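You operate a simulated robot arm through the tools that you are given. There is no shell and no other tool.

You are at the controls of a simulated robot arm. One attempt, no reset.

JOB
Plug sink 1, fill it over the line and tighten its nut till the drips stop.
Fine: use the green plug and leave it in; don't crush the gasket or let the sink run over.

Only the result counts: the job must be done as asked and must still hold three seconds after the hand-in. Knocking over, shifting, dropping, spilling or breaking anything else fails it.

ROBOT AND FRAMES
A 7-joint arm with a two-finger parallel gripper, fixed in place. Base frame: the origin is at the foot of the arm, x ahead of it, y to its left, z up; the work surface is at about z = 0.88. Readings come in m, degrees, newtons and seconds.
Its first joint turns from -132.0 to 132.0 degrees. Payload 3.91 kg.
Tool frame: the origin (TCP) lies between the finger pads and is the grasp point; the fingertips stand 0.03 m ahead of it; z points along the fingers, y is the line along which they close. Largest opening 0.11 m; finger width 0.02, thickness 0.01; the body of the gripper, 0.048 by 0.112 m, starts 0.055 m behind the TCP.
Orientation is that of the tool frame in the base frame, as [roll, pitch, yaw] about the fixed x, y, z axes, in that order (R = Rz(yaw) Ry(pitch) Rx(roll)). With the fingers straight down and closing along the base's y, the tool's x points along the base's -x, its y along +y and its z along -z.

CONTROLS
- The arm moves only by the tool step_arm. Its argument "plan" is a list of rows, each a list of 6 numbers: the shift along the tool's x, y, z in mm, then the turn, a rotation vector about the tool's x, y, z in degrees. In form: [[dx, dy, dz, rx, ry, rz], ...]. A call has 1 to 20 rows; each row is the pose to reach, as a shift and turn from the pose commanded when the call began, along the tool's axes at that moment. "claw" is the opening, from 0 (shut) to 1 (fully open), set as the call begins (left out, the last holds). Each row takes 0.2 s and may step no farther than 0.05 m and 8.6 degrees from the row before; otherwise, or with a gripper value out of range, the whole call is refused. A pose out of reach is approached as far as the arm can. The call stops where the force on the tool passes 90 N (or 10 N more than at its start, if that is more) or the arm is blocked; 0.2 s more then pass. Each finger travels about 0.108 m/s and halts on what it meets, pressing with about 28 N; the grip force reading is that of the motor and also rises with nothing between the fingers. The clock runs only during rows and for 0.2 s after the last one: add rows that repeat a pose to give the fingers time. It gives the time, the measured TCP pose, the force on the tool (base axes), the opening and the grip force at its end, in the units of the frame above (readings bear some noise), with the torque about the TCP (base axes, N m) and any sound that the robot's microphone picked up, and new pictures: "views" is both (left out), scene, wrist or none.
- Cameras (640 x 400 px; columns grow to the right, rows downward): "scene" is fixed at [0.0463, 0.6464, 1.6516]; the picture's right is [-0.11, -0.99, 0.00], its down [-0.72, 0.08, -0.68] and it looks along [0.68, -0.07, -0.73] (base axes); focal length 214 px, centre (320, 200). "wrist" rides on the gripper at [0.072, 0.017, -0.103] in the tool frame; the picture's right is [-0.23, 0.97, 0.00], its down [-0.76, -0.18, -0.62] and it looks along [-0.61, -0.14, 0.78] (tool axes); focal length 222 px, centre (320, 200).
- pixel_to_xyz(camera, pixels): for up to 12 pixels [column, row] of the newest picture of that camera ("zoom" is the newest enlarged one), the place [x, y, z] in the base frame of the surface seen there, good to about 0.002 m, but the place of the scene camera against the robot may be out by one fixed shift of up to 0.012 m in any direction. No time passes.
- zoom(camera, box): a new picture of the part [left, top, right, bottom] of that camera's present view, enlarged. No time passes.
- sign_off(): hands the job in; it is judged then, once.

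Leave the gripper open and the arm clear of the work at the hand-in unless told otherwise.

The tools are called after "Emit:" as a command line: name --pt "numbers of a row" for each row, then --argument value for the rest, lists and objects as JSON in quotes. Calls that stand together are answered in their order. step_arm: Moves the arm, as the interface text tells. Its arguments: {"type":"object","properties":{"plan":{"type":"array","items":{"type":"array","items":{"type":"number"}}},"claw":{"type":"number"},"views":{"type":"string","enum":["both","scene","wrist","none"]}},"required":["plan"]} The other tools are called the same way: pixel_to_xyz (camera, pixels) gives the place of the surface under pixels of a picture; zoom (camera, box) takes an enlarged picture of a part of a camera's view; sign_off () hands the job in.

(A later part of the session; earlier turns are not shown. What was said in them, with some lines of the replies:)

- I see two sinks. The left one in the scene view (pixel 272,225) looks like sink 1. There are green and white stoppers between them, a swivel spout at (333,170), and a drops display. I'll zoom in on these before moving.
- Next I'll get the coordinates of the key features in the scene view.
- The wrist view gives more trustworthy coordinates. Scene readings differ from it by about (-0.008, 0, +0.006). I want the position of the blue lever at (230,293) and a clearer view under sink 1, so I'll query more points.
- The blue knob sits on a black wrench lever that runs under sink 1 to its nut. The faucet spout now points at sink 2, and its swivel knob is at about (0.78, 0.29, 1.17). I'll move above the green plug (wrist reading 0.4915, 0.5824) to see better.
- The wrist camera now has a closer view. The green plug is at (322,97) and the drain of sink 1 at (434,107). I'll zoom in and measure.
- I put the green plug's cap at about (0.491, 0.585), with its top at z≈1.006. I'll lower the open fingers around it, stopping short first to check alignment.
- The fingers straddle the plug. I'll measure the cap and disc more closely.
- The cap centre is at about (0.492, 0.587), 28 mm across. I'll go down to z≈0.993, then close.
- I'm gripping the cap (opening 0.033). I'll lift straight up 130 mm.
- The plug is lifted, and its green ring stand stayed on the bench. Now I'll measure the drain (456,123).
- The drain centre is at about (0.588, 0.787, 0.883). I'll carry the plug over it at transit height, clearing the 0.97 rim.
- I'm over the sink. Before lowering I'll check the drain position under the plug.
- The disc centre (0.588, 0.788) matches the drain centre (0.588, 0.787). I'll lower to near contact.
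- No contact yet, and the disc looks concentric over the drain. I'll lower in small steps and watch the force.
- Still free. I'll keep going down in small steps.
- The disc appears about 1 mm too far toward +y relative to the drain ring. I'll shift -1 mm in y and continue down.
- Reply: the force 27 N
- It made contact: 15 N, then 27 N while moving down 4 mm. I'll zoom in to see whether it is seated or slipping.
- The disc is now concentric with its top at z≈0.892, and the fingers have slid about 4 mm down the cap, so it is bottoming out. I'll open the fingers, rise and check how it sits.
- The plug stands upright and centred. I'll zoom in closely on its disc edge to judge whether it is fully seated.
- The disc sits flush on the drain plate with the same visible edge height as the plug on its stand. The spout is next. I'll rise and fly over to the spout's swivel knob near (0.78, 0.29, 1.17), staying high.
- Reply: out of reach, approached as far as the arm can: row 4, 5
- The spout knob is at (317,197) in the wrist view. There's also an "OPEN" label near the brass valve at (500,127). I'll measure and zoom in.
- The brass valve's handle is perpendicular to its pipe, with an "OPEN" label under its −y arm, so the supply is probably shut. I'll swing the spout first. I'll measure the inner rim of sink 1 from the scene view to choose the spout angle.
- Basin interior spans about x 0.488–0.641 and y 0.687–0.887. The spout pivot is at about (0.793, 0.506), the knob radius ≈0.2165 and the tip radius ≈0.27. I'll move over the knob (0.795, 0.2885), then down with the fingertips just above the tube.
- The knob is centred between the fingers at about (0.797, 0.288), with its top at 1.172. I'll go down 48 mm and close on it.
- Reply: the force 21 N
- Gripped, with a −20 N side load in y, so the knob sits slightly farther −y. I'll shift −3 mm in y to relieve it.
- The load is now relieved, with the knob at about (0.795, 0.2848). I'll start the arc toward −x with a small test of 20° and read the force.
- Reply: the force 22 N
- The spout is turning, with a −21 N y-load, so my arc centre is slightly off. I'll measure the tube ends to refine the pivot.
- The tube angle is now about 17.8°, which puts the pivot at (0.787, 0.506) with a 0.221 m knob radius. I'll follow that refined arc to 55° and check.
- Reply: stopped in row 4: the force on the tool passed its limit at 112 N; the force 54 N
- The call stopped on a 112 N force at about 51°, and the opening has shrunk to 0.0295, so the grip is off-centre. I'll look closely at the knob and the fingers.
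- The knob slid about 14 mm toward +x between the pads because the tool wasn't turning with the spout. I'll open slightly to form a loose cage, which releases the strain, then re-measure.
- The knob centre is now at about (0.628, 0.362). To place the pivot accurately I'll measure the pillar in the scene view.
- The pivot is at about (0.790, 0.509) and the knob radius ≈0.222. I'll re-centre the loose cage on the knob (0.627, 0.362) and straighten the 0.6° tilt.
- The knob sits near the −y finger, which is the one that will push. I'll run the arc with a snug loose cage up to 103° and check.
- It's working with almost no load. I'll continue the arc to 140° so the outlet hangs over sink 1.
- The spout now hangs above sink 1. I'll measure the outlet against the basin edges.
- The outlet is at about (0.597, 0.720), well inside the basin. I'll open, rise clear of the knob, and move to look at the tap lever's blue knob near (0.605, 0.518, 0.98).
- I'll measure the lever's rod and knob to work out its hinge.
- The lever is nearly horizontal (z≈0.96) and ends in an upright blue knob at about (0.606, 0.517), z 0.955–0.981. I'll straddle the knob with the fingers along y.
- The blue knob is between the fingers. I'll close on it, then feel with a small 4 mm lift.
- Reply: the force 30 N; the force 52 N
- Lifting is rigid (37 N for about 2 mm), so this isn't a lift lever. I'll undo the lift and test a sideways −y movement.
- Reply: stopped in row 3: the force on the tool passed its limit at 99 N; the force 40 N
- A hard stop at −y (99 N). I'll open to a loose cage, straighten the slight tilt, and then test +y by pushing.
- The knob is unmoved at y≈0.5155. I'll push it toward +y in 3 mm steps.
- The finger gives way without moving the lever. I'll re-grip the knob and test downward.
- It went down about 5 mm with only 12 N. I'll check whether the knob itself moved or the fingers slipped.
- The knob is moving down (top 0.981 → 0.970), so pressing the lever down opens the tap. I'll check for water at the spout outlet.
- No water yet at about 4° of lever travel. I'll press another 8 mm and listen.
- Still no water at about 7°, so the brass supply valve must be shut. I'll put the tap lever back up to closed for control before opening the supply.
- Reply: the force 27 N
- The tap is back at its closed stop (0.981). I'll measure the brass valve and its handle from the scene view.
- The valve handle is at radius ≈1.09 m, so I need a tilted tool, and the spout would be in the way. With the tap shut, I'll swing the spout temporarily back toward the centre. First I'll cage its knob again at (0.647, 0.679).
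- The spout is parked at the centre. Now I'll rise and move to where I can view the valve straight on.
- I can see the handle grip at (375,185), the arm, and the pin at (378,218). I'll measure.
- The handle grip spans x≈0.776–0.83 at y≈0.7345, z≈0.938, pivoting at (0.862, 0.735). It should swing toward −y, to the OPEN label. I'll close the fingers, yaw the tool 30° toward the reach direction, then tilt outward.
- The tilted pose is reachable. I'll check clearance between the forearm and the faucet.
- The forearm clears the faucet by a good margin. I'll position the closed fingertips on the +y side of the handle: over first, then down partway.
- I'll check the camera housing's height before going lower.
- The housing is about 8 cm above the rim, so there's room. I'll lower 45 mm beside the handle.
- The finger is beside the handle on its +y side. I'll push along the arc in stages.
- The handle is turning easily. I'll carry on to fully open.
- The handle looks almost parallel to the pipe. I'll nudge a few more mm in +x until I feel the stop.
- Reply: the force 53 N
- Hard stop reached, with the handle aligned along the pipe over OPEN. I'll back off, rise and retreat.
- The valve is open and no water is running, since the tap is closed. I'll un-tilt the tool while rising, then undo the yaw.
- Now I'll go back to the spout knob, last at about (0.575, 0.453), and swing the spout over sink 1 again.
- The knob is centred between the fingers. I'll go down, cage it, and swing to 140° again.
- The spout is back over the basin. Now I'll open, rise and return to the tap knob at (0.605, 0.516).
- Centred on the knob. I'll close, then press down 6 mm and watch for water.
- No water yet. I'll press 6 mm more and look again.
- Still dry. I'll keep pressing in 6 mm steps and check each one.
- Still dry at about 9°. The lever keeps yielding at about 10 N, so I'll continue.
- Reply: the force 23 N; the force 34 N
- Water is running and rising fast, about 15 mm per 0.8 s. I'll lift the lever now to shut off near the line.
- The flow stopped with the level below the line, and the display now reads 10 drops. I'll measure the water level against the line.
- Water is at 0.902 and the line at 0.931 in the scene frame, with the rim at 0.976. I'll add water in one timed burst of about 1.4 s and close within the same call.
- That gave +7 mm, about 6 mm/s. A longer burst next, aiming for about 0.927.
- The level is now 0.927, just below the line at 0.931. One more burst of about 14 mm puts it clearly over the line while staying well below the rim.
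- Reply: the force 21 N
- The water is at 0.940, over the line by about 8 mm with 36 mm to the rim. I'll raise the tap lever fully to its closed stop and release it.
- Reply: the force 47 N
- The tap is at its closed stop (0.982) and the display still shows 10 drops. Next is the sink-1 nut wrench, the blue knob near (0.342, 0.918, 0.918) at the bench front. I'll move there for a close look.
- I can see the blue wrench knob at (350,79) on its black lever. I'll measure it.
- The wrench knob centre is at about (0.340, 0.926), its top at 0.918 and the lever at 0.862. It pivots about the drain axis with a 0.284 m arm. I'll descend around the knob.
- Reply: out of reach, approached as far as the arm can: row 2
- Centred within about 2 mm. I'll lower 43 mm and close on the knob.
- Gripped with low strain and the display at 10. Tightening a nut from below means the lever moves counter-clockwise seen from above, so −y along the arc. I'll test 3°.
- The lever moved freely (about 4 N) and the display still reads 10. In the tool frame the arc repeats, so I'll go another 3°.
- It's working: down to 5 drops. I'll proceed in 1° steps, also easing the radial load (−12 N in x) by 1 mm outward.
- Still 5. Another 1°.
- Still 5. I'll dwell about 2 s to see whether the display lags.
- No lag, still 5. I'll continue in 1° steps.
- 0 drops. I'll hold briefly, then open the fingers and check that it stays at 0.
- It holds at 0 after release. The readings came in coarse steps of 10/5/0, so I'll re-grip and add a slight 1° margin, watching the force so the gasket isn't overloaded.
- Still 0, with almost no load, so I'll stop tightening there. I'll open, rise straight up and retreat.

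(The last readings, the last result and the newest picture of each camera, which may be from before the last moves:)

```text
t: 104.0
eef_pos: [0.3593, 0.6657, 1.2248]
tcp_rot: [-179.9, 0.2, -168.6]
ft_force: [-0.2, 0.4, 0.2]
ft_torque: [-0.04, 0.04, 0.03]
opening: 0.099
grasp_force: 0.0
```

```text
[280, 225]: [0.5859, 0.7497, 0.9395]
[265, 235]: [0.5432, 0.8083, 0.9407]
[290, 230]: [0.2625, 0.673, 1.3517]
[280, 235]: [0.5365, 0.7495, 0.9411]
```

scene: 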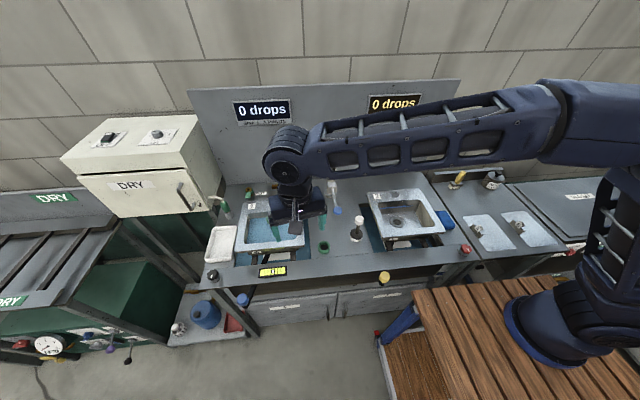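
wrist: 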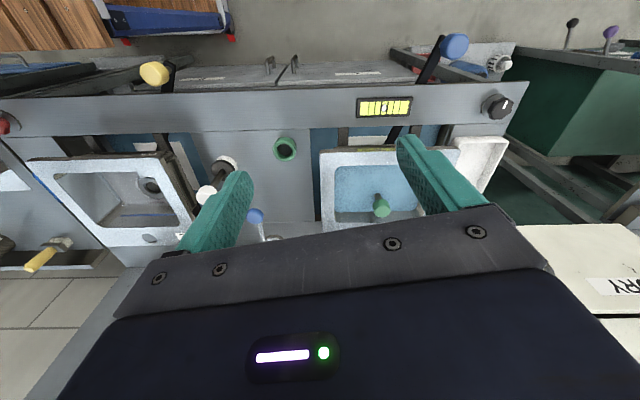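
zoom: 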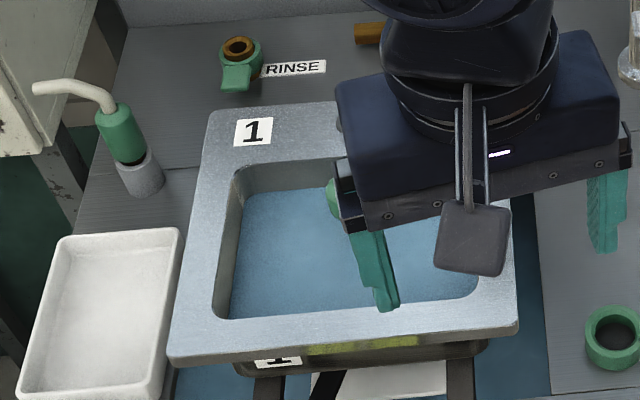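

0 drops, and the water holds at 0.940. I'll move the arm well clear, wait a few seconds and check everything once more.

Emit:
step_arm --pt "0 -40 -20 0 0 0" --pt "0 -80 -40 0 0 0" --pt "0 -120 -60 0 0 0" --pt "0 -160 -80 0 0 0" --pt "0 -200 -100 0 0 0" --pt "0 -230 -120 0 0 0" --pt "0 -230 -120 0 0 0" --pt "0 -230 -120 0 0 0" --pt "0 -230 -120 0 0 0" --pt "0 -230 -120 0 0 0" --pt "0 -230 -120 0 0 0" --pt "0 -230 -120 0 0 0" --pt "0 -230 -120 0 0 0" --pt "0 -230 -120 0 0 0" --pt "0 -230 -120 0 0 0" --pt "0 -230 -120 0 0 0" --pt "0 -230 -120 0 0 0" --pt "0 -230 -120 0 0 0" --pt "0 -230 -120 0 0 0" --pt "0 -230 -120 0 0 0" --claw 1

Emit:
zoom --camera "scene" --box '[200, 85, 360, 300]'

Emit:
zoom --camera "scene" --box '[230, 190, 310, 250]'

Emit:
pixel_to_xyz --camera "scene" --pixels '[[280, 225], [265, 235], [290, 230], [280, 235]]'

```text
t: 108.2
eef_pos: [0.4037, 0.4399, 1.3476]
tcp_rot: [-179.8, 0.2, -168.5]
ft_force: [0.3, -0.1, 0.9]
ft_torque: [0.01, -0.02, 0.0]
opening: 0.1097
grasp_force: 0.0
```

scene: 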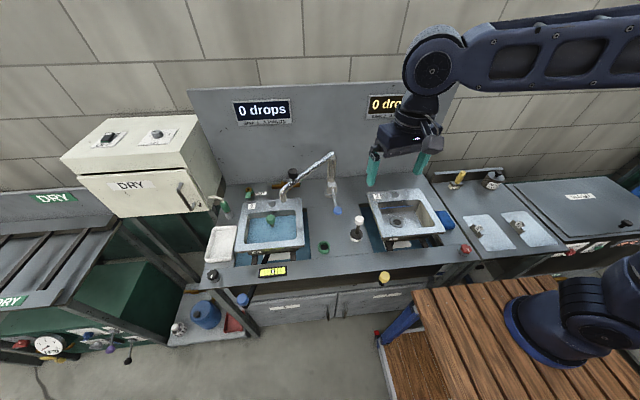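
wrist: 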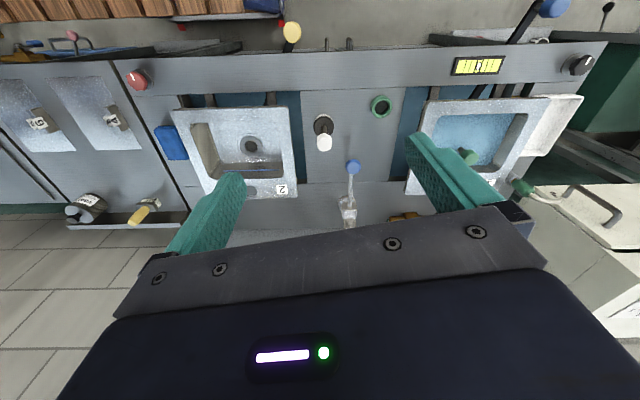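

```text
1.86 times, centred on (280, 192) of scene
```

zoom: 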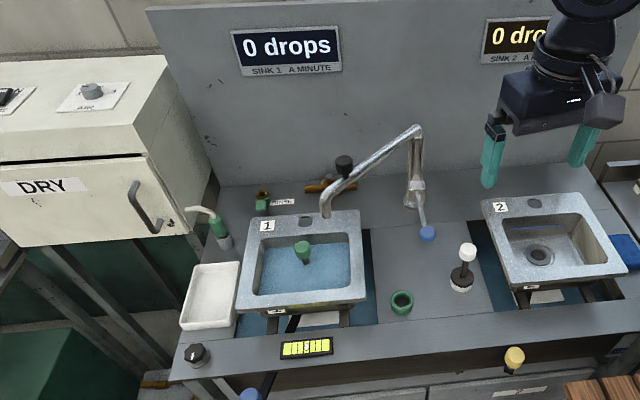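

```text
6.67 times, centred on (270, 220) of scene
```

zoom: 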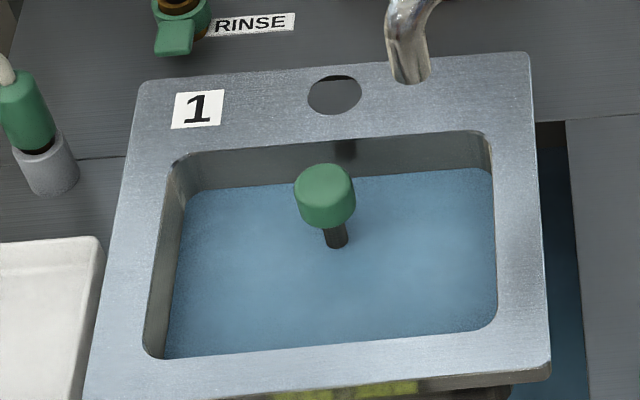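

```text
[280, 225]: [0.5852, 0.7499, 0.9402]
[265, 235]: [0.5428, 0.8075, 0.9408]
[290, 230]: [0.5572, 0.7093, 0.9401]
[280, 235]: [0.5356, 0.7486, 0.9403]
```

The final check holds. The green plug is in, the water is steady at 0.940 (line 0.931, rim 0.976), and the tap is off. The display reads 0 drops, nothing else has moved, the gripper is open and the arm is clear. I'm handing in.

Emit:
sign_off

```text
The job is handed in.
```

Sink 1 is plugged with the green plug and filled over the line. Its nut is tightened until the display reads 0 drops, and I've handed the job in; no verdict came back.

- **Plug:** the green plug is seated in the drain and left in place. The water level has held steady since I shut the tap.
- **Water:** the level is about 9 mm above the line and 36 mm below the rim, with the tap off.
- **Nut:** I turned it about 10° until the drips went from 10 to 5 to 0. I added 1° more because the display only moves in coarse steps. There was almost no resistance at the end, so I don't think the gasket is crushed, though I couldn't see it directly.
- **Left changed:** the brass supply valve was shut, so I opened it to get water and left it open. The spout now points over sink 1.
- **Arm:** the gripper is open and the arm is clear of the work. I saw nothing knocked over or spilled.
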